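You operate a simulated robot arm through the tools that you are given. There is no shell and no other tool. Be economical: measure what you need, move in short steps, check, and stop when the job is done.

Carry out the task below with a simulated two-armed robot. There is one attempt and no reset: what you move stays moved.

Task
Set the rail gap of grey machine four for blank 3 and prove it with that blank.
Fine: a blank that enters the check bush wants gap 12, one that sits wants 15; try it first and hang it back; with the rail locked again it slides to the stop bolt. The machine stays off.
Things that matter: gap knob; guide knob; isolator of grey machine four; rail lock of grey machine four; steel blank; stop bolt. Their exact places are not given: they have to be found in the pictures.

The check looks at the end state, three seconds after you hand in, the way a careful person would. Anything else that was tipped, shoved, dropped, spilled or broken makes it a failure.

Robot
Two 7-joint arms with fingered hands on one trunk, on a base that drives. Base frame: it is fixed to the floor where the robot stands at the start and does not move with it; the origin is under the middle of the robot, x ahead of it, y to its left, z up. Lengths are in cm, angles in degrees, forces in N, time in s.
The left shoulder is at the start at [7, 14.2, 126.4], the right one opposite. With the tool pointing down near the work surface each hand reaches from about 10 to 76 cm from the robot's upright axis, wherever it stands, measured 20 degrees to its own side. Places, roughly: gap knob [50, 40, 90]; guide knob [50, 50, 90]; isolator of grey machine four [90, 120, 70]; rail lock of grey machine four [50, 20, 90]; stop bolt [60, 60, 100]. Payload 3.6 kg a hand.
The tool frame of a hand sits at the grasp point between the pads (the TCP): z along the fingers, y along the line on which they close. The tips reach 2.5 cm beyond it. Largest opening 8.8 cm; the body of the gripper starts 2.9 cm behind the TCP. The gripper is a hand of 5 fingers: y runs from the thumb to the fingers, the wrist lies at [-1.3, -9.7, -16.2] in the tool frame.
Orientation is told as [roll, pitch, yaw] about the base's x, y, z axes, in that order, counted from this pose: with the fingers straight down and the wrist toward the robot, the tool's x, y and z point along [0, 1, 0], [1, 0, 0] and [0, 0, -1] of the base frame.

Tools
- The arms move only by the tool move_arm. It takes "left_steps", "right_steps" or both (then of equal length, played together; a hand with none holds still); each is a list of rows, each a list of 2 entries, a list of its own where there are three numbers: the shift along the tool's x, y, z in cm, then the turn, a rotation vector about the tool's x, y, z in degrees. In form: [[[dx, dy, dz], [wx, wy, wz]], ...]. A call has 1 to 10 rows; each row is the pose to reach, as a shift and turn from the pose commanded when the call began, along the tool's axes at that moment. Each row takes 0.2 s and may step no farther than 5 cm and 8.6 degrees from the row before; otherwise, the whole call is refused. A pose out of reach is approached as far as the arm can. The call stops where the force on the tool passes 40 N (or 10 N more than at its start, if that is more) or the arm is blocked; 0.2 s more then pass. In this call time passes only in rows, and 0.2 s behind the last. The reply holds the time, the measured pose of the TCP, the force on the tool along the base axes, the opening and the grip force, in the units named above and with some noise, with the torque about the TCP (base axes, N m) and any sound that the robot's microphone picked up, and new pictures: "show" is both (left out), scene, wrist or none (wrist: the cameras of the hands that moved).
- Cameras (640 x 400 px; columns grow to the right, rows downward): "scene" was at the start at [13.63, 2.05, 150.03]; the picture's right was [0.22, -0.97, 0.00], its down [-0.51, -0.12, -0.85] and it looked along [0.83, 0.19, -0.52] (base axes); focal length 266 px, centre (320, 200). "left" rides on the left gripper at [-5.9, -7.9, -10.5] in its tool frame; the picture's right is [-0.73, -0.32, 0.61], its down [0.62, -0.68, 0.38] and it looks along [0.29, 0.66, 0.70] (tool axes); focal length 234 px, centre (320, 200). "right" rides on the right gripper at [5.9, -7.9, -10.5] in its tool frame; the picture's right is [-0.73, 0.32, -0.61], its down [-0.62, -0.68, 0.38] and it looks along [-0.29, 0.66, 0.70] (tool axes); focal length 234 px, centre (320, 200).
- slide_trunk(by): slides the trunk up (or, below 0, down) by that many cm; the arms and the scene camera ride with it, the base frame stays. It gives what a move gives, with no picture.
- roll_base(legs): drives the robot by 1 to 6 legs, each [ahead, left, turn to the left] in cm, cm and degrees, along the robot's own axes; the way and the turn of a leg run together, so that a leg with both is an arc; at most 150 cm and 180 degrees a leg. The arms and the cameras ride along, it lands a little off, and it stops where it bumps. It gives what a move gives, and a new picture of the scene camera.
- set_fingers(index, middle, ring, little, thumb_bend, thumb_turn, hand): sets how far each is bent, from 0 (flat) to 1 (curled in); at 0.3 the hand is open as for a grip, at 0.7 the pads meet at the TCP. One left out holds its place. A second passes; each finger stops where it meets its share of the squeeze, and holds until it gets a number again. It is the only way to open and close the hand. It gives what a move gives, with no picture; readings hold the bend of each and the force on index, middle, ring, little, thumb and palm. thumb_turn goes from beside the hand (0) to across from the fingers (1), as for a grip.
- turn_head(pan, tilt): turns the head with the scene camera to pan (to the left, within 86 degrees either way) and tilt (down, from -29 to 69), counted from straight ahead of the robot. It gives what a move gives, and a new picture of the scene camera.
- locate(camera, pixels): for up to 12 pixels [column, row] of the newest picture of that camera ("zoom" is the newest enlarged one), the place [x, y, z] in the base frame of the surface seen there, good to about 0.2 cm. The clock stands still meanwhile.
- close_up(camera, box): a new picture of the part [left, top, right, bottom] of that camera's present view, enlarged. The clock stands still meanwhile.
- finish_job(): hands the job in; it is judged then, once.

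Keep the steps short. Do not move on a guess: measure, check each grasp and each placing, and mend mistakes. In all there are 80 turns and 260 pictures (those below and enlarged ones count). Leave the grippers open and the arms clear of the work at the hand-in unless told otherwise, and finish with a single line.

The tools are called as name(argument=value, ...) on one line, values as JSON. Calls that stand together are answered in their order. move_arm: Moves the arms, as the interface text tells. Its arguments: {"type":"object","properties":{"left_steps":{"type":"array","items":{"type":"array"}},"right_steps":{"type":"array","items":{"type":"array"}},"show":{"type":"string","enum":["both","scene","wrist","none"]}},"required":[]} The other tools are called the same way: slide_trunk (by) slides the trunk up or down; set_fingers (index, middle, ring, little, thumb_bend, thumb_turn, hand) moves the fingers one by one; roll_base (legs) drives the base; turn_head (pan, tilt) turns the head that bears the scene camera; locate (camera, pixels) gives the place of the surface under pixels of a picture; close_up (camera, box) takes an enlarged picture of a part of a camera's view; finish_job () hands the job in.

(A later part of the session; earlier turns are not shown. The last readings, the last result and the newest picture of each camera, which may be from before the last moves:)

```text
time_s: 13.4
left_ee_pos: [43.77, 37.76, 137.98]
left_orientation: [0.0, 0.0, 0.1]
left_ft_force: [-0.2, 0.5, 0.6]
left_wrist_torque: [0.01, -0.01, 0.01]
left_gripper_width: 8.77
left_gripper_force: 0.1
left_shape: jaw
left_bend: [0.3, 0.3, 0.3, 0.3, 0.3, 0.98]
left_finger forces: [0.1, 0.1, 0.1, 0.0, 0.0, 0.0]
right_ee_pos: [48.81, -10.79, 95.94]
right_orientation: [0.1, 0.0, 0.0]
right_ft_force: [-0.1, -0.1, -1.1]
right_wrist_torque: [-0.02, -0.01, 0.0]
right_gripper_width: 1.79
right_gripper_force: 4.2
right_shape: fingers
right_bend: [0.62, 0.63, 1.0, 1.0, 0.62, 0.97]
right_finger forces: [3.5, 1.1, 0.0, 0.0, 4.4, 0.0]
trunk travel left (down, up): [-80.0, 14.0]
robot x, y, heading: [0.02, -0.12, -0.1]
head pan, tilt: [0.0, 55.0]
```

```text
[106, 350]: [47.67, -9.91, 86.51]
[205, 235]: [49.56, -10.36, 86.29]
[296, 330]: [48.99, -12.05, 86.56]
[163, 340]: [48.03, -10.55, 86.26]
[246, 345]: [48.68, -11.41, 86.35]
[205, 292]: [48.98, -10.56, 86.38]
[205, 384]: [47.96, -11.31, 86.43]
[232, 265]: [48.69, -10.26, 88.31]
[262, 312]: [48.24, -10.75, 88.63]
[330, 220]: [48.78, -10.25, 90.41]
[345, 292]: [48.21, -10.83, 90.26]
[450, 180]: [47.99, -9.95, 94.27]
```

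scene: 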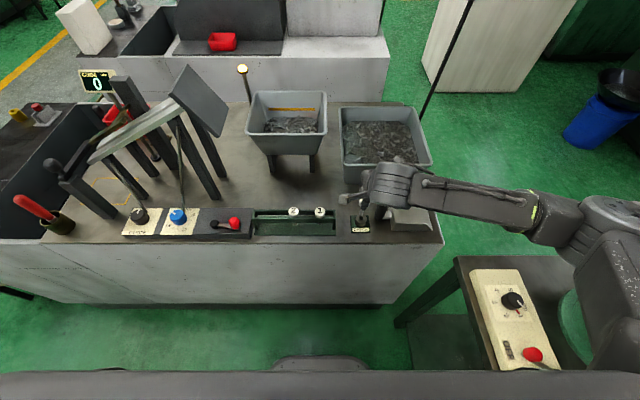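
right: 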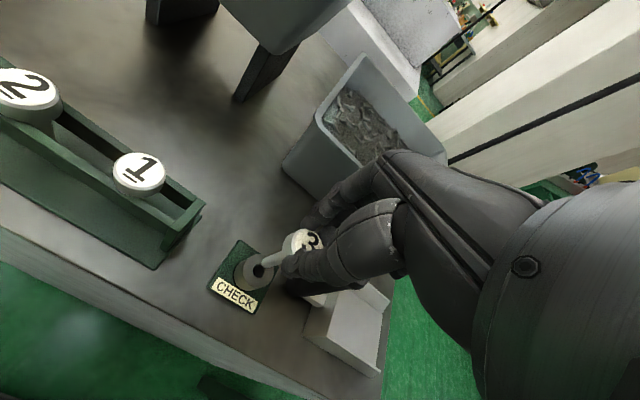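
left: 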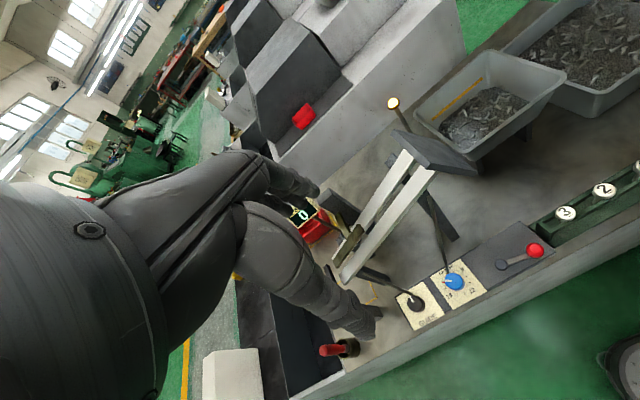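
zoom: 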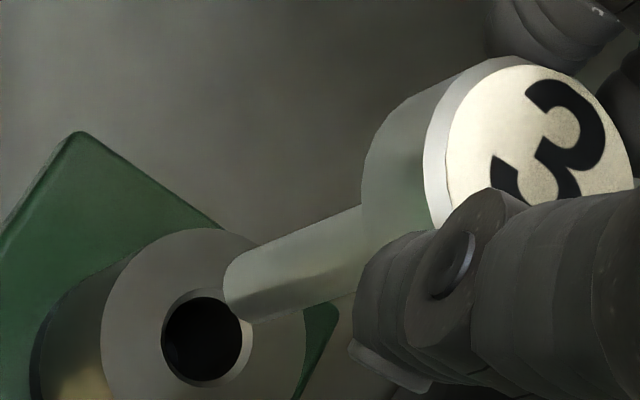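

The views say the shank should move about 0.4 to -y. I shift and lower by 1.2 cm and look again.

move_arm(right_steps=[[[-0.4, 0, 0], [0, 0, 0]], [[-0.4, 0, 1.2], [0, 0, 0]]], show="none")

close_up(camera="right", box=[240, 220, 312, 280])

close_up(camera="scene", box=[330, 190, 390, 235])

```text
time_s: 14.0
left_ee_pos: [43.72, 37.81, 137.89]
left_orientation: [0.0, 0.1, 0.1]
left_ft_force: [0.1, 0.4, -0.1]
left_wrist_torque: [-0.02, -0.01, 0.03]
left_gripper_width: 8.79
left_gripper_force: 0.1
left_shape: jaw
left_bend: [0.3, 0.3, 0.3, 0.3, 0.3, 0.98]
left_finger forces: [0.0, 0.0, 0.0, 0.0, 0.0, 0.0]
right_ee_pos: [48.55, -11.11, 94.69]
right_orientation: [0.0, 0.0, 0.0]
right_ft_force: [-0.2, 0.5, -1.1]
right_wrist_torque: [0.0, 0.02, 0.02]
right_gripper_width: 1.75
right_gripper_force: 4.8
right_shape: fingers
right_bend: [0.62, 0.63, 1.0, 1.0, 0.62, 0.97]
right_finger forces: [3.6, 1.0, 0.0, 0.1, 4.4, 0.1]
trunk travel left (down, up): [-80.0, 14.0]
robot x, y, heading: [-0.26, -0.22, 0.2]
head pan, tilt: [0.0, 55.0]
```

```text
6.67 times, centred on (276, 250) of right
```

zoom: 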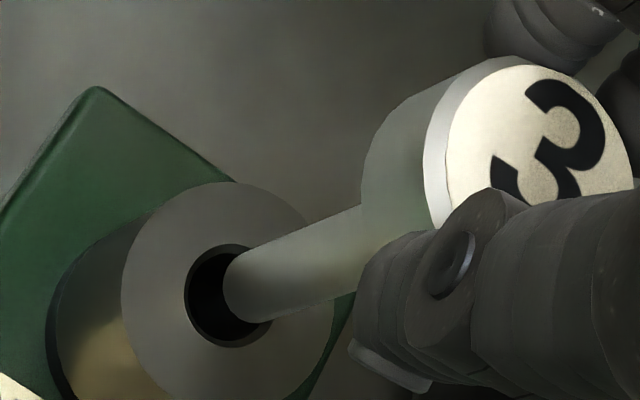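

```text
8.89 times, centred on (360, 212) of scene
```

zoom: 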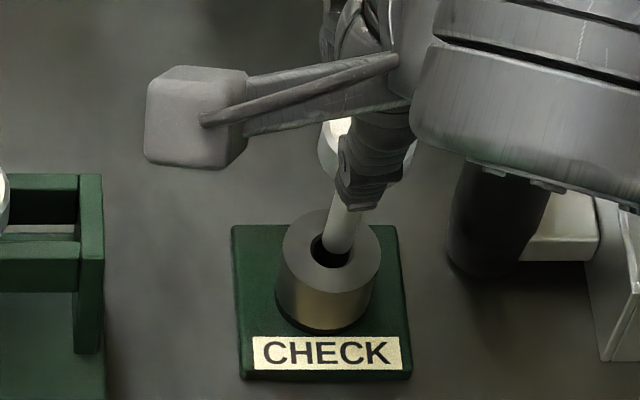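

locate(camera="zoom", pixels=[[338, 245], [330, 225], [352, 225], [340, 220], [286, 240], [375, 240], [330, 214], [330, 287], [312, 250], [330, 267]])

close_up(camera="right", box=[240, 220, 312, 280])

locate(camera="zoom", pixels=[[237, 265], [262, 312], [245, 290], [330, 225], [345, 290], [130, 300], [220, 190], [322, 300], [190, 300], [230, 340], [215, 250]])

```text
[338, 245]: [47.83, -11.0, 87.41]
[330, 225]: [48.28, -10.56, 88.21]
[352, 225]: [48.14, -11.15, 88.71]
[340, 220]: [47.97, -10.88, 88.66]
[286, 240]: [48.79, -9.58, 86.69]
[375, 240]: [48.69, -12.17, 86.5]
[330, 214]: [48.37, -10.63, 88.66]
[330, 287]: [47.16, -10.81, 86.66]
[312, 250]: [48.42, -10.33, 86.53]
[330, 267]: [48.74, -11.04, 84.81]
```

```text
6.67 times, centred on (276, 250) of right
```

zoom: 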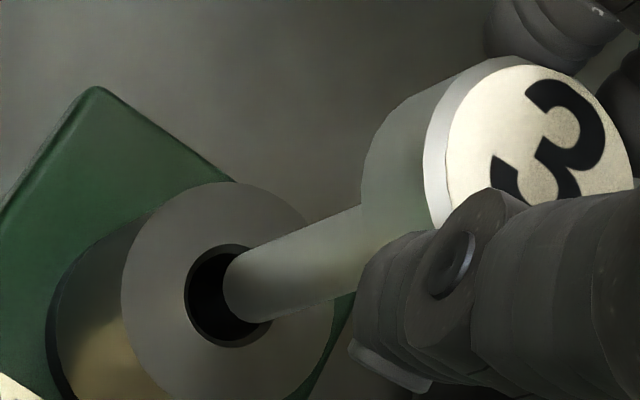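

```text
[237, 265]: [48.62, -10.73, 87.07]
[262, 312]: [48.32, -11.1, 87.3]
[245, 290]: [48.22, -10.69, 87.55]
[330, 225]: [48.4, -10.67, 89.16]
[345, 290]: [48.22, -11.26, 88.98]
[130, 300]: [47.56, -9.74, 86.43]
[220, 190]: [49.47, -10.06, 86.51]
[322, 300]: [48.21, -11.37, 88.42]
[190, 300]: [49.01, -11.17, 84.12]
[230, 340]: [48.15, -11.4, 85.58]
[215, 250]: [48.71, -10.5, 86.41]
```

Both cameras now put shank axis and hole within 0.1 cm. I lower gently in small steps; the force tells whether it enters.

move_arm(right_steps=[[[0, 0, 0.3], [0, 0, 0]], [[0, 0, 0.6], [0, 0, 0]], [[0, 0, 0.9], [0, 0, 0]], [[0, 0, 1.2], [0, 0, 0]]], show="none")

close_up(camera="right", box=[240, 220, 312, 280])

close_up(camera="scene", box=[330, 190, 390, 235])

```text
time_s: 15.0
left_ee_pos: [43.76, 37.76, 137.89]
left_orientation: [0.0, 0.0, 0.1]
left_ft_force: [-0.3, 0.0, 0.0]
left_wrist_torque: [0.01, 0.01, -0.01]
left_gripper_width: 8.74
left_gripper_force: 0.0
left_shape: jaw
left_bend: [0.3, 0.3, 0.3, 0.3, 0.3, 0.98]
left_finger forces: [0.0, 0.0, 0.1, 0.0, 0.0, 0.1]
right_ee_pos: [48.6, -11.32, 93.35]
right_orientation: [0.0, 0.0, -0.1]
right_ft_force: [0.0, 0.0, -1.1]
right_wrist_torque: [0.01, 0.0, 0.01]
right_gripper_width: 1.8
right_gripper_force: 4.5
right_shape: fingers
right_bend: [0.62, 0.63, 1.0, 1.0, 0.62, 0.97]
right_finger forces: [3.5, 1.0, 0.0, 0.1, 4.4, 0.1]
trunk travel left (down, up): [-80.0, 14.0]
robot x, y, heading: [-0.06, -0.26, 0.1]
head pan, tilt: [0.0, 55.0]
```

```text
6.67 times, centred on (276, 250) of right
```

zoom: 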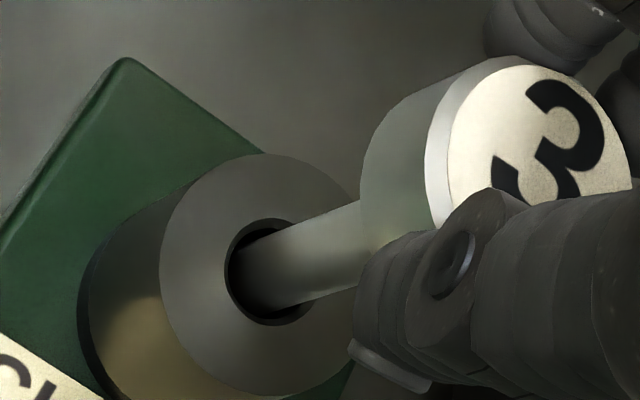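

```text
8.89 times, centred on (360, 212) of scene
```

zoom: 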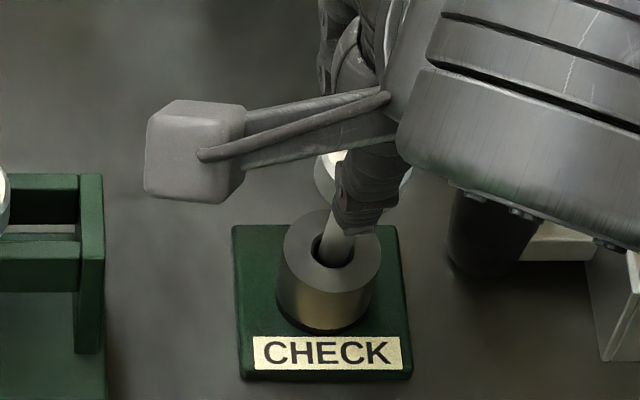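

The tip is below the rim with no force. I go another 0.9 cm to be sure that it truly enters.

move_arm(right_steps=[[[0, 0, 0.3], [0, 0, 0]], [[0, 0, 0.6], [0, 0, 0]], [[0, 0, 0.9], [0, 0, 0]]], show="none")

close_up(camera="right", box=[240, 220, 312, 280])

close_up(camera="scene", box=[330, 190, 390, 235])

```text
time_s: 15.8
left_ee_pos: [43.8, 37.83, 137.88]
left_orientation: [0.0, 0.0, 0.1]
left_ft_force: [0.3, 0.6, 0.4]
left_wrist_torque: [0.0, 0.02, 0.02]
left_gripper_width: 8.76
left_gripper_force: 0.0
left_shape: jaw
left_bend: [0.3, 0.3, 0.3, 0.3, 0.3, 0.98]
left_finger forces: [0.1, 0.0, 0.0, 0.0, 0.0, 0.0]
right_ee_pos: [48.62, -11.18, 92.45]
right_orientation: [-0.1, 0.0, 0.0]
right_ft_force: [0.9, 0.1, -0.6]
right_wrist_torque: [0.03, 0.0, 0.01]
right_gripper_width: 1.73
right_gripper_force: 4.7
right_shape: fingers
right_bend: [0.62, 0.63, 1.0, 1.0, 0.62, 0.97]
right_finger forces: [3.7, 0.9, 0.0, 0.0, 4.3, 0.0]
trunk travel left (down, up): [-80.0, 14.0]
robot x, y, heading: [0.13, -0.04, -0.1]
head pan, tilt: [0.0, 55.0]
```

```text
6.67 times, centred on (276, 250) of right
```

zoom: 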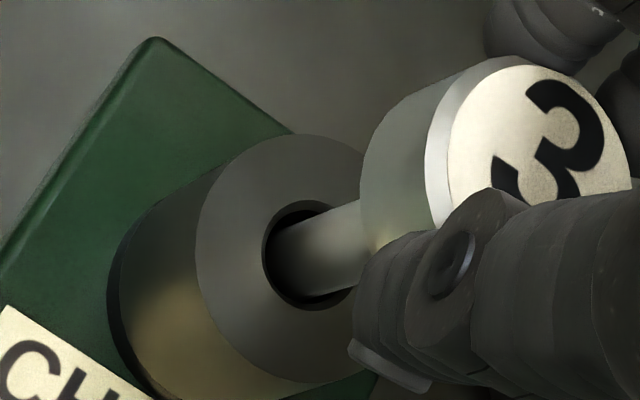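

```text
8.89 times, centred on (360, 212) of scene
```

zoom: 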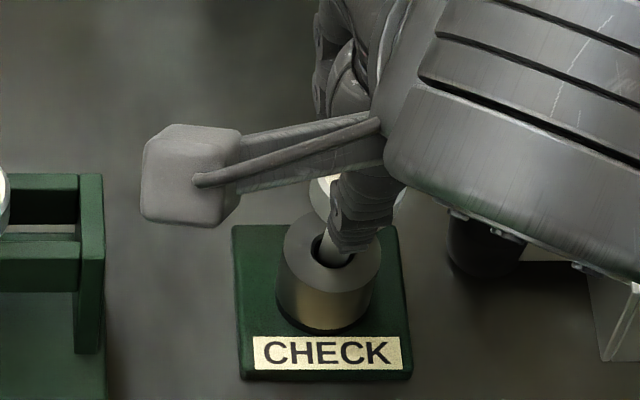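

It enters freely (no force, ~1.4 cm deep): blank 3 wants gap 12. I lift it out and carry it back to its rack place.

move_arm(right_steps=[[[0, 0, -2], [0, 0, 0]], [[0, 0, -6], [0, 0, 0]], [[0, 0, -9.5], [0, 0, 0]], [[4.9, -0.2, -9.5], [0, 0, 0]], [[9.8, -0.4, -9.5], [0, 0, 0]], [[14.6, -0.6, -9.5], [0, 0, 0]], [[19.5, -0.8, -9.5], [0, 0, 0]], [[24.4, -0.8, -9.5], [0, 0, 0]], [[24.4, -0.8, -5.5], [0, 0, 0]]], show="wrist")

close_up(camera="left", box=[480, 130, 640, 230])

close_up(camera="right", box=[240, 220, 312, 280])

```text
time_s: 17.8
left_ee_pos: [43.76, 37.67, 137.92]
left_orientation: [0.0, 0.0, 0.2]
left_ft_force: [0.1, -0.2, 0.7]
left_wrist_torque: [0.02, 0.01, -0.05]
left_gripper_width: 8.78
left_gripper_force: 0.1
left_shape: jaw
left_bend: [0.3, 0.3, 0.3, 0.3, 0.3, 0.98]
left_finger forces: [0.0, 0.1, 0.0, 0.0, 0.0, 0.0]
right_ee_pos: [47.75, 13.17, 97.95]
right_orientation: [0.2, 0.1, 0.1]
right_ft_force: [0.5, -0.5, -0.5]
right_wrist_torque: [0.0, -0.01, -0.01]
right_gripper_width: 1.73
right_gripper_force: 4.3
right_shape: fingers
right_bend: [0.62, 0.63, 1.0, 1.0, 0.62, 0.97]
right_finger forces: [3.5, 0.8, 0.0, 0.1, 4.2, 0.1]
trunk travel left (down, up): [-80.0, 14.0]
robot x, y, heading: [-0.51, -0.25, -0.0]
head pan, tilt: [0.0, 55.0]
```

right: 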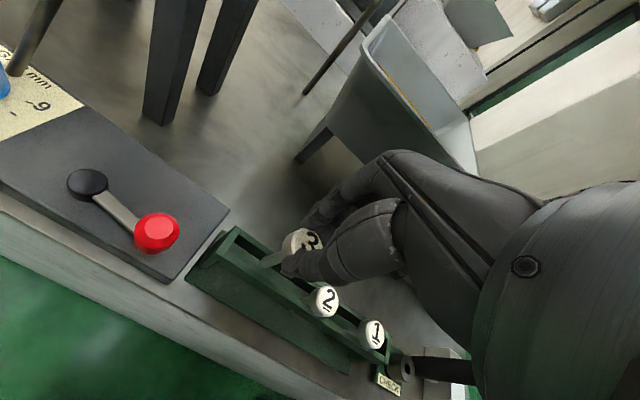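

```text
4.00 times, centred on (560, 180) of left
```

zoom: 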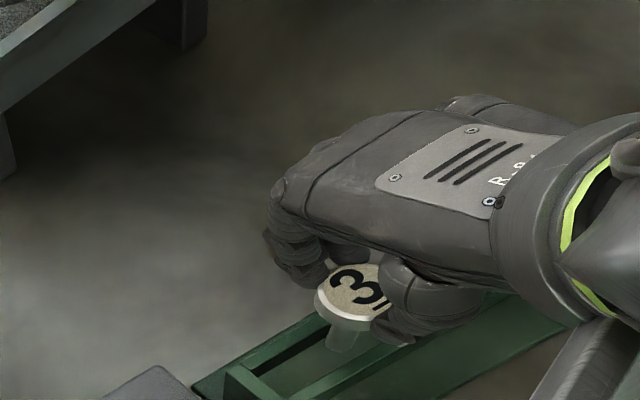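

```text
6.67 times, centred on (276, 250) of right
```

zoom: 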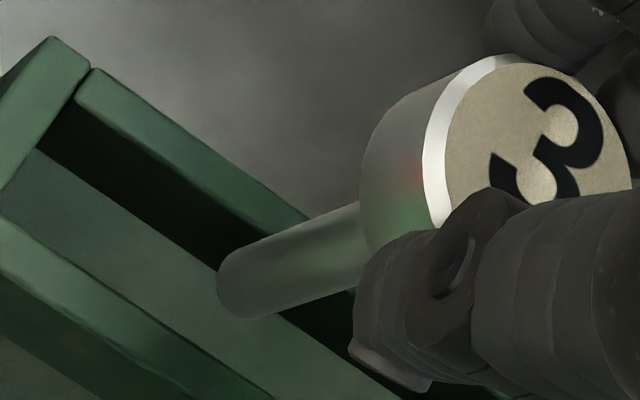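

Same pose as when lifted. I lower back into the slot.

move_arm(right_steps=[[[0, 0, 2], [0, 0, 0]], [[0, 0, 4], [0, 0, 0]], [[0, 0, 5], [0, 0, 0]], [[0, 0, 5.6], [0, 0, 0]]], show="none")

close_up(camera="right", box=[240, 200, 360, 300])

close_up(camera="left", box=[480, 130, 640, 230])

```text
time_s: 18.8
left_ee_pos: [43.73, 37.75, 137.94]
left_orientation: [0.1, -0.1, 0.1]
left_ft_force: [-0.3, -0.1, 0.1]
left_wrist_torque: [0.01, -0.01, 0.03]
left_gripper_width: 8.77
left_gripper_force: 0.0
left_shape: jaw
left_bend: [0.3, 0.3, 0.3, 0.3, 0.3, 0.98]
left_finger forces: [0.0, 0.1, 0.1, 0.0, 0.0, 0.0]
right_ee_pos: [47.61, 13.25, 92.51]
right_orientation: [-0.1, 0.0, -0.1]
right_ft_force: [0.8, 0.0, 1.4]
right_wrist_torque: [0.02, 0.01, 0.01]
right_gripper_width: 1.73
right_gripper_force: 4.0
right_shape: fingers
right_bend: [0.62, 0.63, 1.0, 1.0, 0.62, 0.97]
right_finger forces: [3.6, 1.0, 0.1, 0.0, 4.5, 0.0]
trunk travel left (down, up): [-80.0, 14.0]
robot x, y, heading: [-0.08, 0.32, 0.1]
head pan, tilt: [0.0, 55.0]
```

```text
4.00 times, centred on (300, 250) of right
```

zoom: 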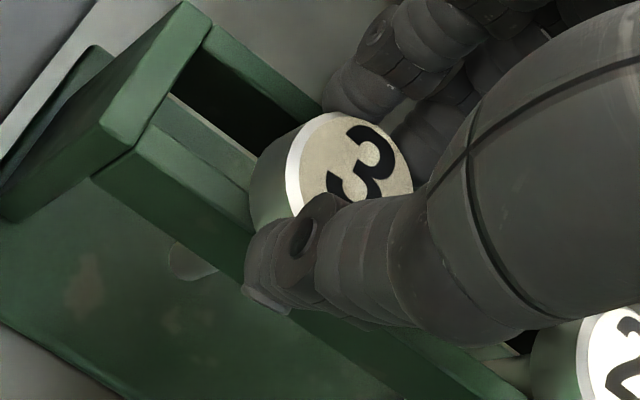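

```text
4.00 times, centred on (560, 180) of left
```

zoom: 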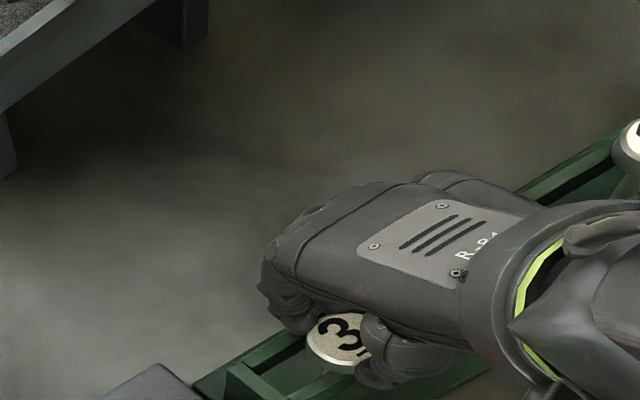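

Blank 3 is seated in the slot. I release and lift clear.

set_fingers(hand="right", index=0.5, middle=0.5, thumb_bend=0.5)

move_arm(right_steps=[[[0, 0, -2], [0, 0, 0]], [[0, 0, -6], [0, 0, 0]], [[0, 0, -11], [0, 0, 0]], [[0, 0, -16], [0, 0, 0]]], show="both")

close_up(camera="scene", box=[110, 180, 340, 250])

close_up(camera="left", box=[400, 200, 640, 320])

```text
time_s: 19.8
left_ee_pos: [43.71, 37.76, 138.02]
left_orientation: [0.1, -0.1, 0.0]
left_ft_force: [0.0, -0.4, 0.2]
left_wrist_torque: [0.01, 0.03, -0.02]
left_gripper_width: 8.77
left_gripper_force: 0.0
left_shape: jaw
left_bend: [0.3, 0.3, 0.3, 0.3, 0.3, 0.98]
left_finger forces: [0.0, 0.0, 0.0, 0.0, 0.0, 0.0]
right_ee_pos: [47.69, 13.25, 92.33]
right_orientation: [0.0, 0.0, 0.0]
right_ft_force: [0.4, -0.5, 0.1]
right_wrist_torque: [-0.01, -0.01, -0.02]
right_gripper_width: 4.11
right_gripper_force: 0.1
right_shape: fingers
right_bend: [0.5, 0.5, 1.0, 1.0, 0.5, 0.97]
right_finger forces: [0.0, 0.0, 0.0, 0.0, 0.0, 0.0]
trunk travel left (down, up): [-80.0, 14.0]
robot x, y, heading: [-0.16, -0.1, -0.2]
head pan, tilt: [0.0, 55.0]
```

```text
time_s: 20.8
left_ee_pos: [43.57, 37.69, 137.99]
left_orientation: [0.0, -0.1, 0.1]
left_ft_force: [-0.5, 0.4, 0.1]
left_wrist_torque: [-0.02, -0.02, 0.02]
left_gripper_width: 8.77
left_gripper_force: 0.0
left_shape: jaw
left_bend: [0.3, 0.3, 0.3, 0.3, 0.3, 0.98]
left_finger forces: [0.0, 0.0, 0.0, 0.0, 0.0, 0.1]
right_ee_pos: [47.48, 13.24, 108.37]
right_orientation: [0.1, 0.1, 0.0]
right_ft_force: [0.9, 0.1, -0.4]
right_wrist_torque: [0.01, 0.01, 0.02]
right_gripper_width: 4.15
right_gripper_force: 0.1
right_shape: fingers
right_bend: [0.5, 0.5, 1.0, 1.0, 0.5, 0.97]
right_finger forces: [0.0, 0.0, 0.0, 0.0, 0.0, 0.0]
trunk travel left (down, up): [-80.0, 14.0]
robot x, y, heading: [-0.1, -0.09, -0.0]
head pan, tilt: [0.0, 55.0]
```

scene: 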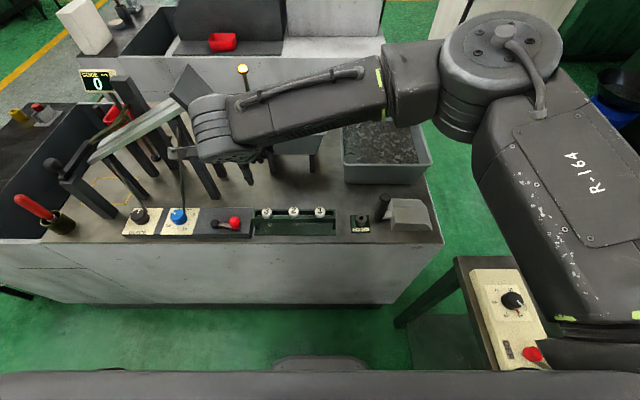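
right: 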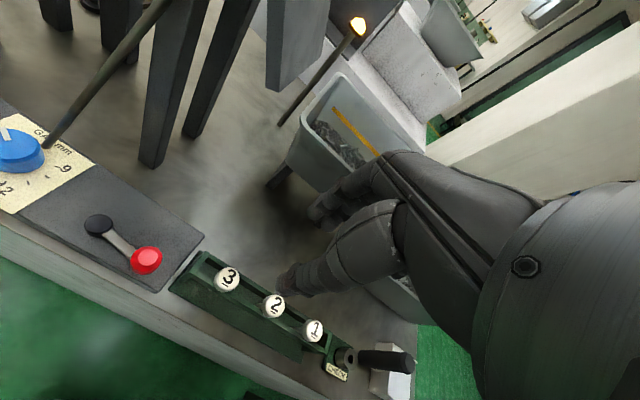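

```text
2.78 times, centred on (225, 215) of scene
```

zoom: 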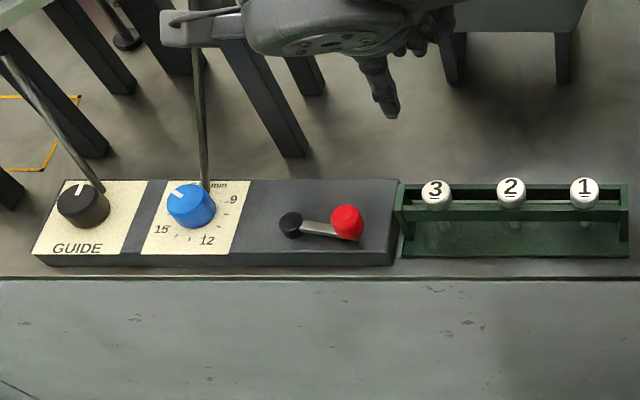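

```text
2.67 times, centred on (520, 260) of left
```

zoom: 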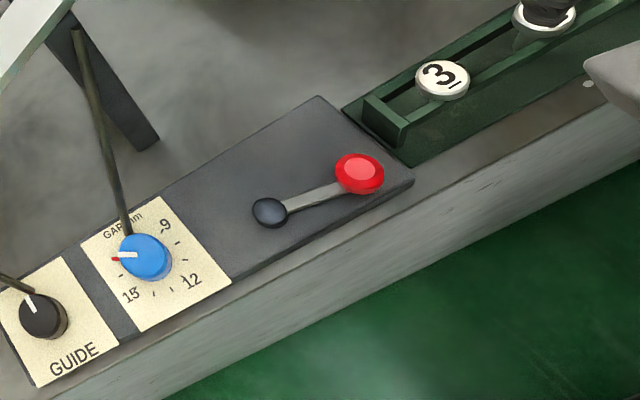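

Blank 3 is back on its place. Now I study the lock lever and gap scale.

close_up(camera="left", box=[430, 250, 560, 320])

close_up(camera="scene", box=[150, 195, 260, 245])

locate(camera="scene", pixels=[[234, 219], [238, 223], [230, 223], [234, 227], [213, 225], [224, 226], [178, 212], [174, 216], [186, 216], [179, 223], [175, 213], [184, 205]])

```text
4.92 times, centred on (495, 285) of left
```

zoom: 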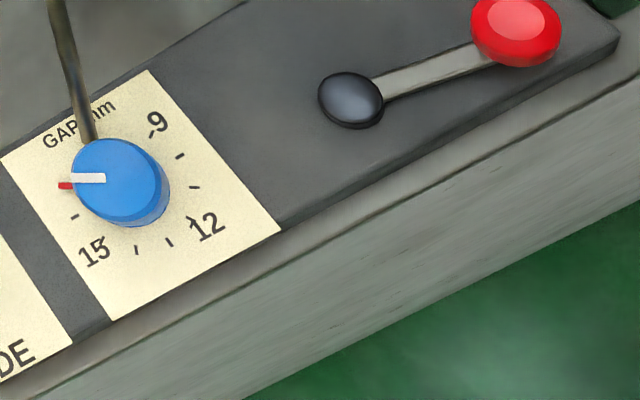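

```text
5.82 times, centred on (205, 220) of scene
```

zoom: 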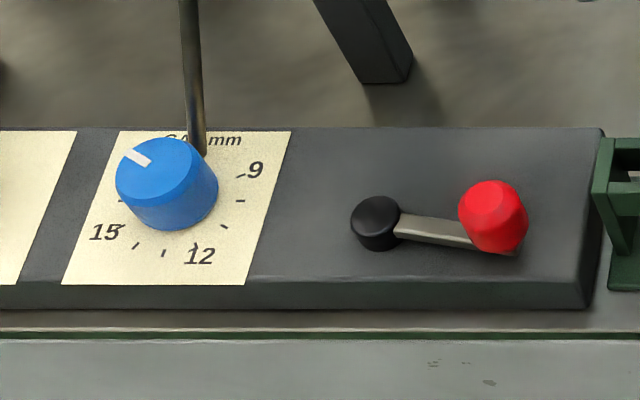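

```text
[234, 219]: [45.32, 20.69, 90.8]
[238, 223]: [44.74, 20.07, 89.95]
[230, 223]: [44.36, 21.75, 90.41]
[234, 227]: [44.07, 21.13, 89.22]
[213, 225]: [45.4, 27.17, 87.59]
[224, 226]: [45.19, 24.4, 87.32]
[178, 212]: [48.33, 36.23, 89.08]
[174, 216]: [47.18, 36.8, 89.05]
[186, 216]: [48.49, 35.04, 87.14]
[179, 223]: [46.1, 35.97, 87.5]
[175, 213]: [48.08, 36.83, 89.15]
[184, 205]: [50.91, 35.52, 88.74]
```

Pointer is at the red mark; scale runs 9…12…15 anticlockwise-reversed, so going to 12 is a counter-clockwise turn (seen from above). First the lock lever: red grip at (44.7, 20.9, top 90.7), pivot (45.6, 27.2). I bring the open right hand above the red grip.

move_arm(right_steps=[[[2.6, -1, 3], [0, 0, 0]], [[5.2, -2, 6], [0, 0, 0]], [[7.7, -2.9, 9], [0, 0, 0]], [[7.7, -2.9, 13.5], [0, 0, 0]]], show="wrist")

close_up(camera="left", box=[470, 170, 640, 290])

close_up(camera="right", box=[200, 160, 360, 320])

```text
time_s: 21.8
left_ee_pos: [43.89, 37.87, 138.01]
left_orientation: [0.0, 0.0, 0.0]
left_ft_force: [0.1, -0.1, 0.5]
left_wrist_torque: [-0.01, -0.01, 0.0]
left_gripper_width: 8.78
left_gripper_force: 0.1
left_shape: jaw
left_bend: [0.3, 0.3, 0.3, 0.3, 0.3, 0.98]
left_finger forces: [0.0, 0.1, 0.1, 0.0, 0.1, 0.1]
right_ee_pos: [44.95, 20.86, 94.98]
right_orientation: [0.0, 0.0, 0.0]
right_ft_force: [0.5, 0.0, -0.9]
right_wrist_torque: [0.01, -0.03, -0.04]
right_gripper_width: 4.15
right_gripper_force: 0.2
right_shape: fingers
right_bend: [0.5, 0.5, 1.0, 1.0, 0.5, 0.97]
right_finger forces: [0.1, 0.0, 0.0, 0.0, 0.0, 0.0]
trunk travel left (down, up): [-80.0, 14.0]
robot x, y, heading: [0.21, 0.29, -0.2]
head pan, tilt: [0.0, 55.0]
```

right: 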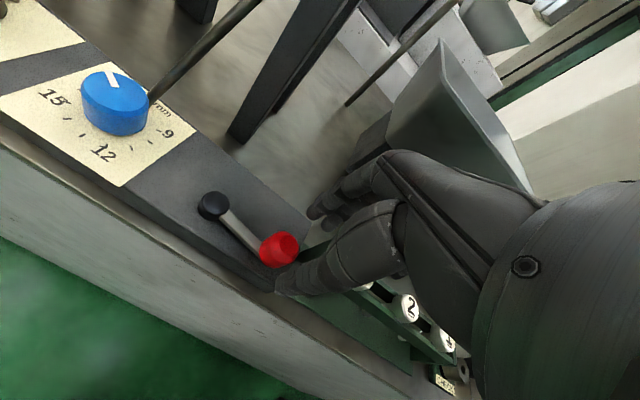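

```text
3.33 times, centred on (555, 230) of left
```

zoom: 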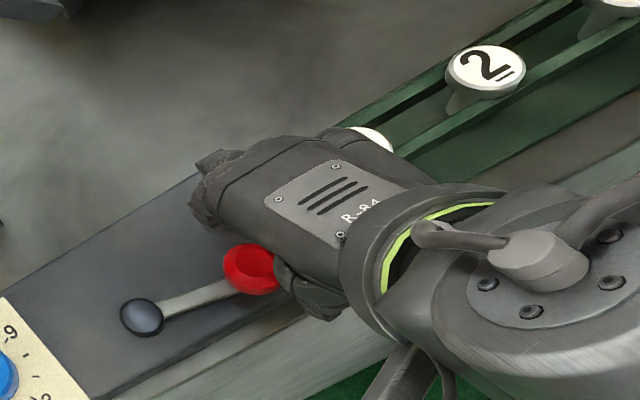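

```text
2.50 times, centred on (280, 240) of right
```

zoom: 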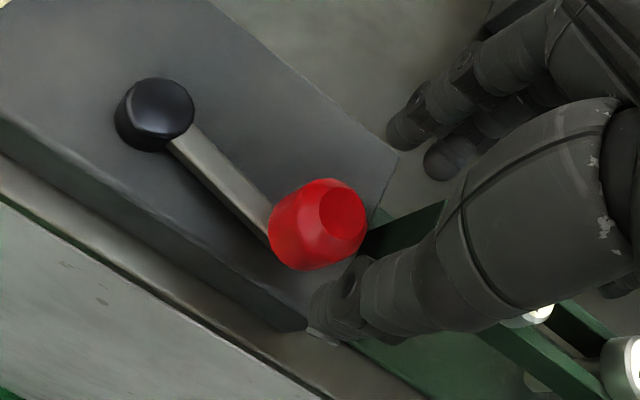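

locate(camera="zoom", pixels=[[342, 212], [275, 230], [320, 180], [310, 265], [155, 100], [120, 120], [215, 180], [250, 130], [335, 320], [400, 130]])

```text
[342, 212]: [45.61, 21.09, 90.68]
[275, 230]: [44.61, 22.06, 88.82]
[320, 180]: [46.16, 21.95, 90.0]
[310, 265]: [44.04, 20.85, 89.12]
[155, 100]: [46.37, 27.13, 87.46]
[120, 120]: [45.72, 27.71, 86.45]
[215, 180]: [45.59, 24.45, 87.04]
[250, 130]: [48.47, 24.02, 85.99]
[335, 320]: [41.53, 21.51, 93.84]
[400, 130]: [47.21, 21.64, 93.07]
```

Red grip centre ≈ (45.2, 21.0), z 88–90.7. I lower around it to z≈91 and close lightly.

move_arm(right_steps=[[[0.15, 0.3, 2], [0, 0, 0]], [[0.15, 0.3, 4.0], [0, 0, 0]]], show="none")

set_fingers(hand="right", index=0.66, middle=0.66, thumb_bend=0.66)

close_up(camera="right", box=[200, 160, 360, 320])

close_up(camera="left", box=[470, 170, 640, 290])

```text
time_s: 22.4
left_ee_pos: [43.84, 37.84, 137.93]
left_orientation: [-0.1, 0.0, 0.1]
left_ft_force: [-0.2, 1.6, -0.1]
left_wrist_torque: [-0.03, 0.0, 0.01]
left_gripper_width: 8.78
left_gripper_force: 0.1
left_shape: jaw
left_bend: [0.3, 0.3, 0.3, 0.3, 0.3, 0.98]
left_finger forces: [0.1, 0.0, 0.0, 0.0, 0.0, 0.1]
right_ee_pos: [45.14, 20.92, 91.03]
right_orientation: [0.0, 0.0, 0.0]
right_ft_force: [-0.1, 1.0, -0.3]
right_wrist_torque: [0.03, 0.01, -0.01]
right_gripper_width: 4.14
right_gripper_force: 0.1
right_shape: fingers
right_bend: [0.5, 0.5, 1.0, 1.0, 0.5, 0.97]
right_finger forces: [0.1, 0.1, 0.1, 0.1, 0.0, 0.0]
trunk travel left (down, up): [-80.0, 14.0]
robot x, y, heading: [-0.21, 0.27, 0.0]
head pan, tilt: [0.0, 55.0]
```

```text
time_s: 23.4
left_ee_pos: [43.79, 37.87, 137.94]
left_orientation: [0.0, 0.0, 0.1]
left_ft_force: [-0.6, 0.2, 0.2]
left_wrist_torque: [-0.02, 0.01, -0.03]
left_gripper_width: 8.77
left_gripper_force: 0.1
left_shape: jaw
left_bend: [0.3, 0.3, 0.3, 0.3, 0.3, 0.98]
left_finger forces: [0.0, 0.0, 0.1, 0.1, 0.0, 0.0]
right_ee_pos: [45.08, 20.98, 91.02]
right_orientation: [0.0, 0.0, -0.1]
right_ft_force: [5.5, -1.1, 0.4]
right_wrist_torque: [0.02, -0.12, 0.01]
right_gripper_width: 1.85
right_gripper_force: 5.0
right_shape: fingers
right_bend: [0.59, 0.63, 1.0, 1.0, 0.63, 0.97]
right_finger forces: [4.9, 2.5, 0.1, 0.0, 1.9, 0.0]
trunk travel left (down, up): [-80.0, 14.0]
robot x, y, heading: [-0.16, -0.1, -0.1]
head pan, tilt: [0.0, 55.0]
```

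```text
2.50 times, centred on (280, 240) of right
```

zoom: 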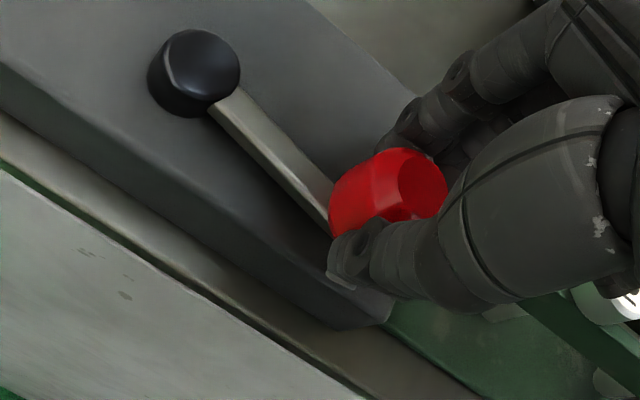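

```text
3.33 times, centred on (555, 230) of left
```

zoom: 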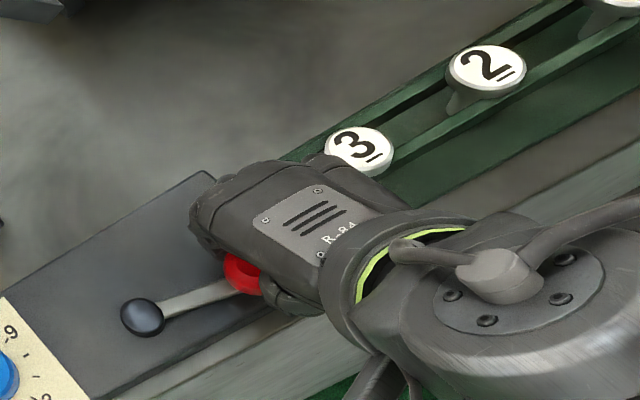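

The lever resists toward -x, so it should open toward +x. I push it 2 cm along its arc and look.

move_arm(right_steps=[[[-0.05, 0.5, 0], [0, 0, 0]], [[-0.05, 1.0, 0], [0, 0, 0]], [[-0.05, 1.5, 0], [0, 0, 0]], [[0, 2.0, 0], [0, 0, 0]]], show="wrist")

close_up(camera="left", box=[470, 170, 640, 290])

```text
time_s: 24.4
left_ee_pos: [43.66, 37.71, 137.86]
left_orientation: [-0.1, -0.1, 0.2]
left_ft_force: [-0.1, 1.2, -0.1]
left_wrist_torque: [0.03, -0.01, 0.01]
left_gripper_width: 8.77
left_gripper_force: 0.0
left_shape: jaw
left_bend: [0.3, 0.3, 0.3, 0.3, 0.3, 0.98]
left_finger forces: [0.1, 0.1, 0.0, 0.0, 0.0, 0.0]
right_ee_pos: [47.02, 21.06, 91.05]
right_orientation: [0.0, -0.1, 0.0]
right_ft_force: [-1.6, -0.8, 1.7]
right_wrist_torque: [-0.04, 0.08, 0.02]
right_gripper_width: 1.85
right_gripper_force: 4.0
right_shape: fingers
right_bend: [0.62, 0.65, 1.0, 1.0, 0.6, 0.99]
right_finger forces: [2.2, 0.8, 0.0, 0.1, 4.6, 0.0]
trunk travel left (down, up): [-80.0, 14.0]
robot x, y, heading: [-0.01, -0.15, 0.0]
head pan, tilt: [0.0, 55.0]
```

right: 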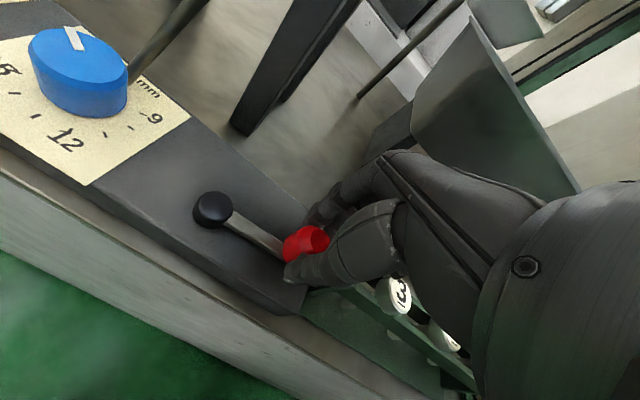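

```text
3.33 times, centred on (555, 230) of left
```

zoom: 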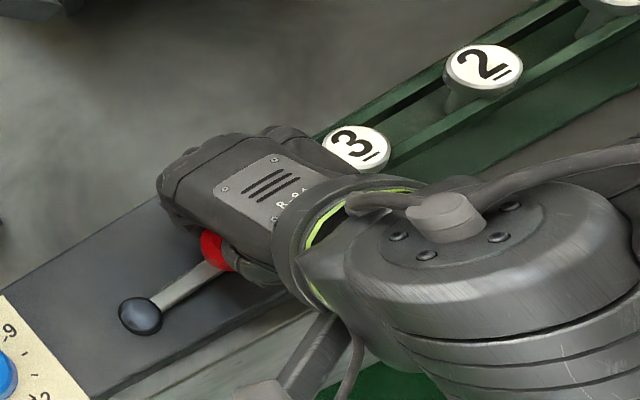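

It swings freely. I continue along the arc (pivot 46, 27.2; radius 6.3).

move_arm(right_steps=[[[0.1, 0.55, 0], [0, 0, 0]], [[0.3, 1.1, 0], [0, 0, 0]], [[0.5, 1.6, 0], [0, 0, 0]], [[0.8, 2.1, 0], [0, 0, 0]], [[1.1, 2.6, 0], [0, 0, 0]], [[1.4, 3.0, 0], [0, 0, 0]]], show="both")

close_up(camera="left", box=[400, 60, 640, 290])

```text
time_s: 25.8
left_ee_pos: [43.61, 37.87, 137.83]
left_orientation: [0.1, -0.1, 0.0]
left_ft_force: [0.2, 0.0, 0.1]
left_wrist_torque: [0.0, 0.01, -0.01]
left_gripper_width: 8.78
left_gripper_force: 0.1
left_shape: jaw
left_bend: [0.3, 0.3, 0.3, 0.3, 0.3, 0.98]
left_finger forces: [0.0, 0.0, 0.0, 0.1, 0.1, 0.0]
right_ee_pos: [50.22, 21.5, 90.72]
right_orientation: [-0.4, -0.1, -0.6]
right_ft_force: [-2.9, 2.2, 0.3]
right_wrist_torque: [0.05, 0.04, 0.02]
right_gripper_width: 1.91
right_gripper_force: 2.6
right_shape: fingers
right_bend: [0.62, 0.66, 1.0, 1.0, 0.6, 0.97]
right_finger forces: [2.2, 0.1, 0.1, 0.0, 4.1, 0.0]
right hand out of reach, approached as far as the arm can: row 6
trunk travel left (down, up): [-80.0, 14.0]
robot x, y, heading: [0.08, 0.16, 0.1]
head pan, tilt: [0.0, 55.0]
```

scene: 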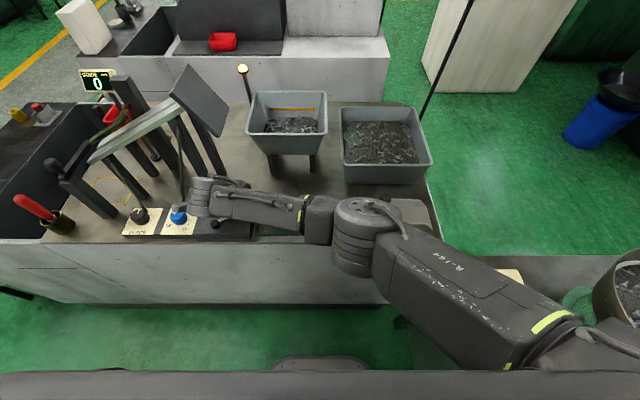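
right: 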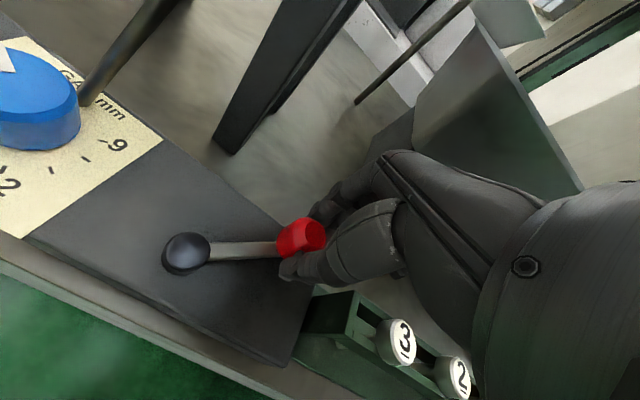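

```text
1.74 times, centred on (520, 175) of left
```

zoom: 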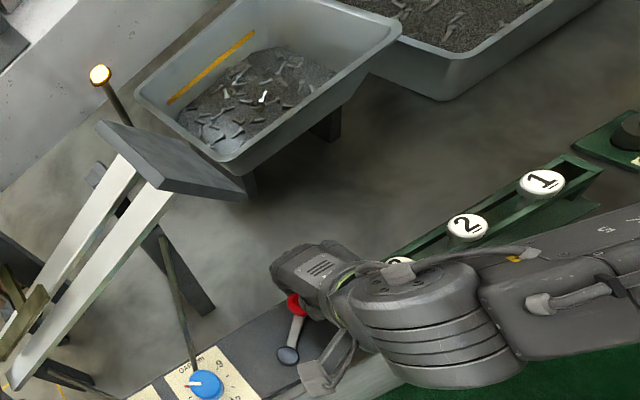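

Lever swung ~45° but the right arm is at its limit. I release and lift, then will drive the base sideways to the left.

set_fingers(hand="right", index=0.45, middle=0.45, thumb_bend=0.45)

move_arm(right_steps=[[[0, -0.3, -3], [0, 0, 0]], [[0, -1, -6], [0, 0, 0]], [[-2, -3, -10], [0, 0, 0]], [[-4, -5, -14], [0, 0, 0]], [[-6, -7, -18], [0, 0, 0]], [[-8, -9, -22], [0, 0, 0]], [[-10, -11, -26], [0, 0, 0]]], show="none")

roll_base(legs=[[0, 25, 0]])

close_up(camera="scene", box=[200, 170, 400, 290])

```text
time_s: 26.8
left_ee_pos: [43.75, 37.86, 137.92]
left_orientation: [0.0, -0.2, 0.1]
left_ft_force: [0.5, -0.3, -0.8]
left_wrist_torque: [0.03, -0.04, -0.02]
left_gripper_width: 8.78
left_gripper_force: 0.0
left_shape: jaw
left_bend: [0.3, 0.3, 0.3, 0.3, 0.3, 0.98]
left_finger forces: [0.0, 0.1, 0.0, 0.1, 0.0, 0.1]
right_ee_pos: [50.26, 21.52, 90.65]
right_orientation: [-0.2, -0.2, -0.6]
right_ft_force: [-0.5, 0.4, 0.2]
right_wrist_torque: [-0.03, 0.0, 0.01]
right_gripper_width: 5.2
right_gripper_force: 0.0
right_shape: fingers
right_bend: [0.45, 0.45, 1.0, 1.0, 0.45, 0.97]
right_finger forces: [0.1, 0.0, 0.1, 0.0, 0.0, 0.0]
trunk travel left (down, up): [-80.0, 14.0]
robot x, y, heading: [0.02, 0.32, -0.1]
head pan, tilt: [0.0, 55.0]
```

```text
time_s: 28.4
left_ee_pos: [43.61, 37.65, 138.0]
left_orientation: [0.0, 0.0, 0.0]
left_ft_force: [0.7, -0.2, 0.7]
left_wrist_torque: [0.0, 0.01, 0.05]
left_gripper_width: 8.74
left_gripper_force: 0.1
left_shape: jaw
left_bend: [0.3, 0.3, 0.3, 0.3, 0.3, 0.98]
left_finger forces: [0.0, 0.0, 0.0, 0.0, 0.1, 0.0]
right_ee_pos: [38.41, 12.05, 117.11]
right_orientation: [0.0, -0.1, 0.1]
right_ft_force: [-0.1, -0.9, -0.3]
right_wrist_torque: [0.04, -0.01, -0.02]
right_gripper_width: 5.24
right_gripper_force: 0.0
right_shape: fingers
right_bend: [0.45, 0.45, 1.0, 1.0, 0.45, 0.97]
right_finger forces: [0.0, 0.1, 0.0, 0.0, 0.0, 0.0]
trunk travel left (down, up): [-80.0, 14.0]
robot x, y, heading: [0.07, 0.1, 0.2]
head pan, tilt: [0.0, 55.0]
```

```text
time_s: 30.2
left_ee_pos: [43.53, 62.15, 137.91]
left_orientation: [0.1, 0.0, 0.2]
left_ft_force: [0.9, -0.1, -0.8]
left_wrist_torque: [0.02, -0.01, -0.02]
left_gripper_width: 8.77
left_gripper_force: 0.1
left_shape: jaw
left_bend: [0.3, 0.3, 0.3, 0.3, 0.3, 0.98]
left_finger forces: [0.1, 0.1, 0.1, 0.0, 0.1, 0.0]
right_ee_pos: [38.47, 36.65, 117.12]
right_orientation: [0.0, 0.0, 0.1]
right_ft_force: [0.1, 0.6, -0.1]
right_wrist_torque: [0.05, -0.02, -0.01]
right_gripper_width: 5.25
right_gripper_force: 0.1
right_shape: fingers
right_bend: [0.45, 0.45, 1.0, 1.0, 0.45, 0.97]
right_finger forces: [0.1, 0.0, 0.2, 0.0, 0.0, 0.0]
trunk travel left (down, up): [-80.0, 14.0]
robot x, y, heading: [-0.28, 24.74, 0.1]
head pan, tilt: [0.0, 55.0]
```

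scene: 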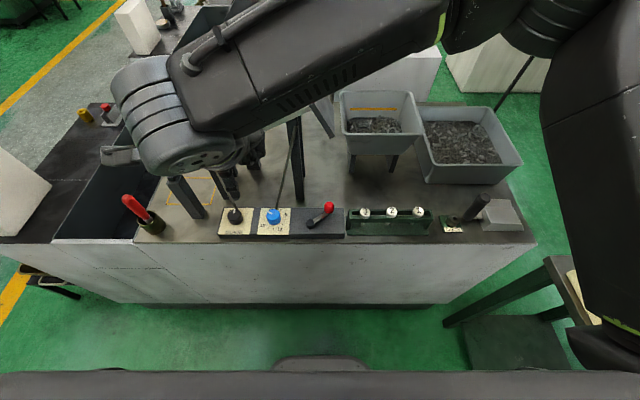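

```text
3.20 times, centred on (300, 230) of scene
```

zoom: 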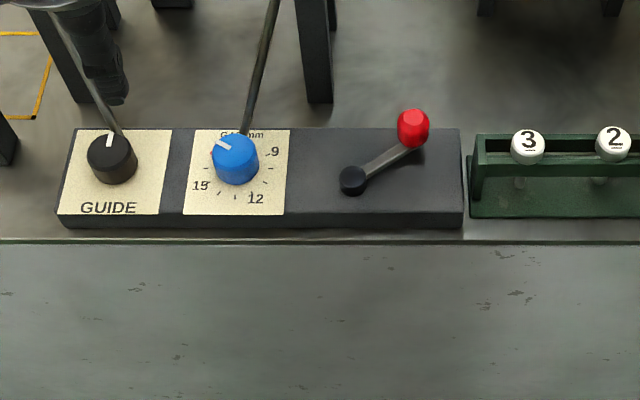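

I measure the red grip's new position and plan the rest.

locate(camera="zoom", pixels=[[412, 116], [400, 128], [427, 128], [353, 175], [380, 160], [240, 145], [222, 150], [257, 150], [238, 175], [222, 145], [265, 165], [115, 140]])

close_up(camera="scene", box=[255, 200, 300, 240])

```text
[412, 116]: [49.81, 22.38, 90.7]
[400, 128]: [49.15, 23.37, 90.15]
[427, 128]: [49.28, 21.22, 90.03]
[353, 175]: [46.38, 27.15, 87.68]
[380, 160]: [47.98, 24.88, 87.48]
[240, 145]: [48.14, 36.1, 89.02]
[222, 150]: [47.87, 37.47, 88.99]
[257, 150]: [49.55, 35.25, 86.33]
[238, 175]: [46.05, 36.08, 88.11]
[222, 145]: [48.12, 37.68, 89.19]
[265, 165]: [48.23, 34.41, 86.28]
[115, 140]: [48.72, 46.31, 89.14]
```

```text
10.00 times, centred on (278, 220) of scene
```

zoom: 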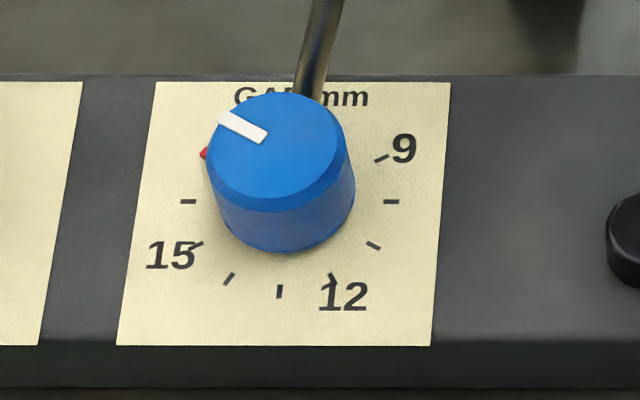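

The scale is 30° per mm, pointer now at 17 (red mark); 12 needs +150° of yaw. First I finish the lever: red grip now at (49.5, 22.3). Right hand goes above it.

move_arm(right_steps=[[[-4.5, 2, 0], [0, 0, 0]], [[-9, 4, 0], [0, 0, 0]], [[-13, 6, 0], [0, 0, 0]], [[-14.35, 9, 3], [0, 0, 0]], [[-14.35, 11, 7], [0, 0, 0]], [[-14.35, 11, 11.5], [0, 0, 0]], [[-14.35, 11, 16], [0, 0, 0]], [[-14.35, 11, 20], [0, 0, 0]], [[-14.35, 11, 22], [0, 0, 0]]], show="both")

close_up(camera="right", box=[200, 160, 360, 320])

```text
time_s: 32.2
left_ee_pos: [43.62, 62.49, 137.88]
left_orientation: [0.0, -0.2, 0.2]
left_ft_force: [-0.4, -0.6, -0.8]
left_wrist_torque: [0.01, -0.02, 0.04]
left_gripper_width: 8.8
left_gripper_force: 0.0
left_shape: jaw
left_bend: [0.3, 0.3, 0.3, 0.3, 0.3, 0.98]
left_finger forces: [0.0, 0.0, 0.0, 0.0, 0.0, 0.1]
right_ee_pos: [49.75, 22.47, 94.84]
right_orientation: [0.0, 0.1, 0.1]
right_ft_force: [-0.6, -0.8, -0.1]
right_wrist_torque: [-0.01, 0.04, 0.01]
right_gripper_width: 5.25
right_gripper_force: 0.0
right_shape: fingers
right_bend: [0.45, 0.45, 1.0, 1.0, 0.45, 0.97]
right_finger forces: [0.0, 0.0, 0.1, 0.1, 0.1, 0.1]
trunk travel left (down, up): [-80.0, 14.0]
robot x, y, heading: [0.02, 24.6, -0.2]
head pan, tilt: [0.0, 55.0]
```

scene: 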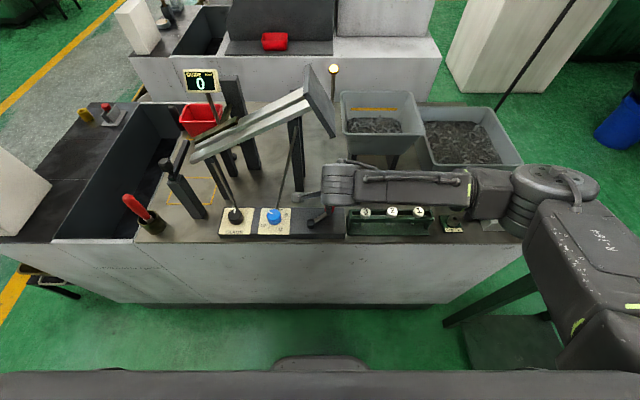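
right: 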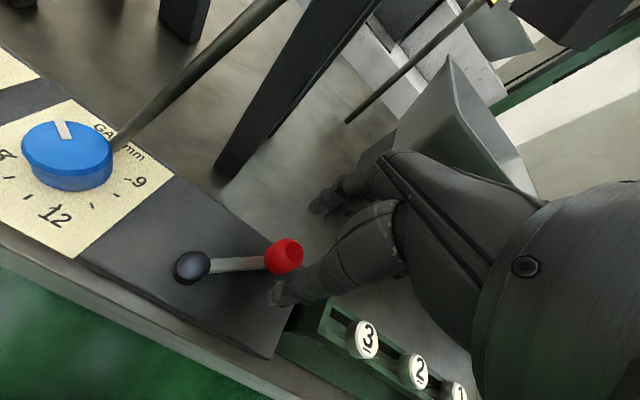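

```text
2.50 times, centred on (280, 240) of right
```

zoom: 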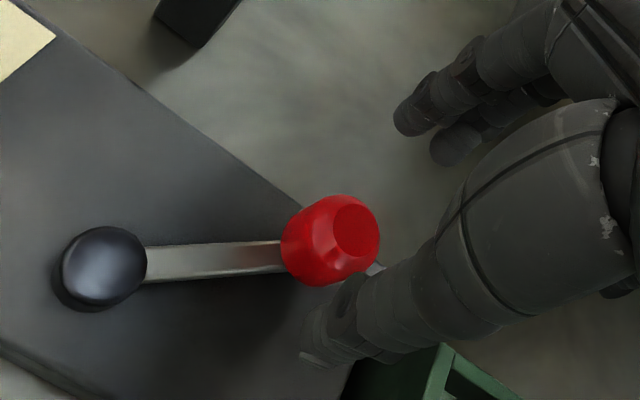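

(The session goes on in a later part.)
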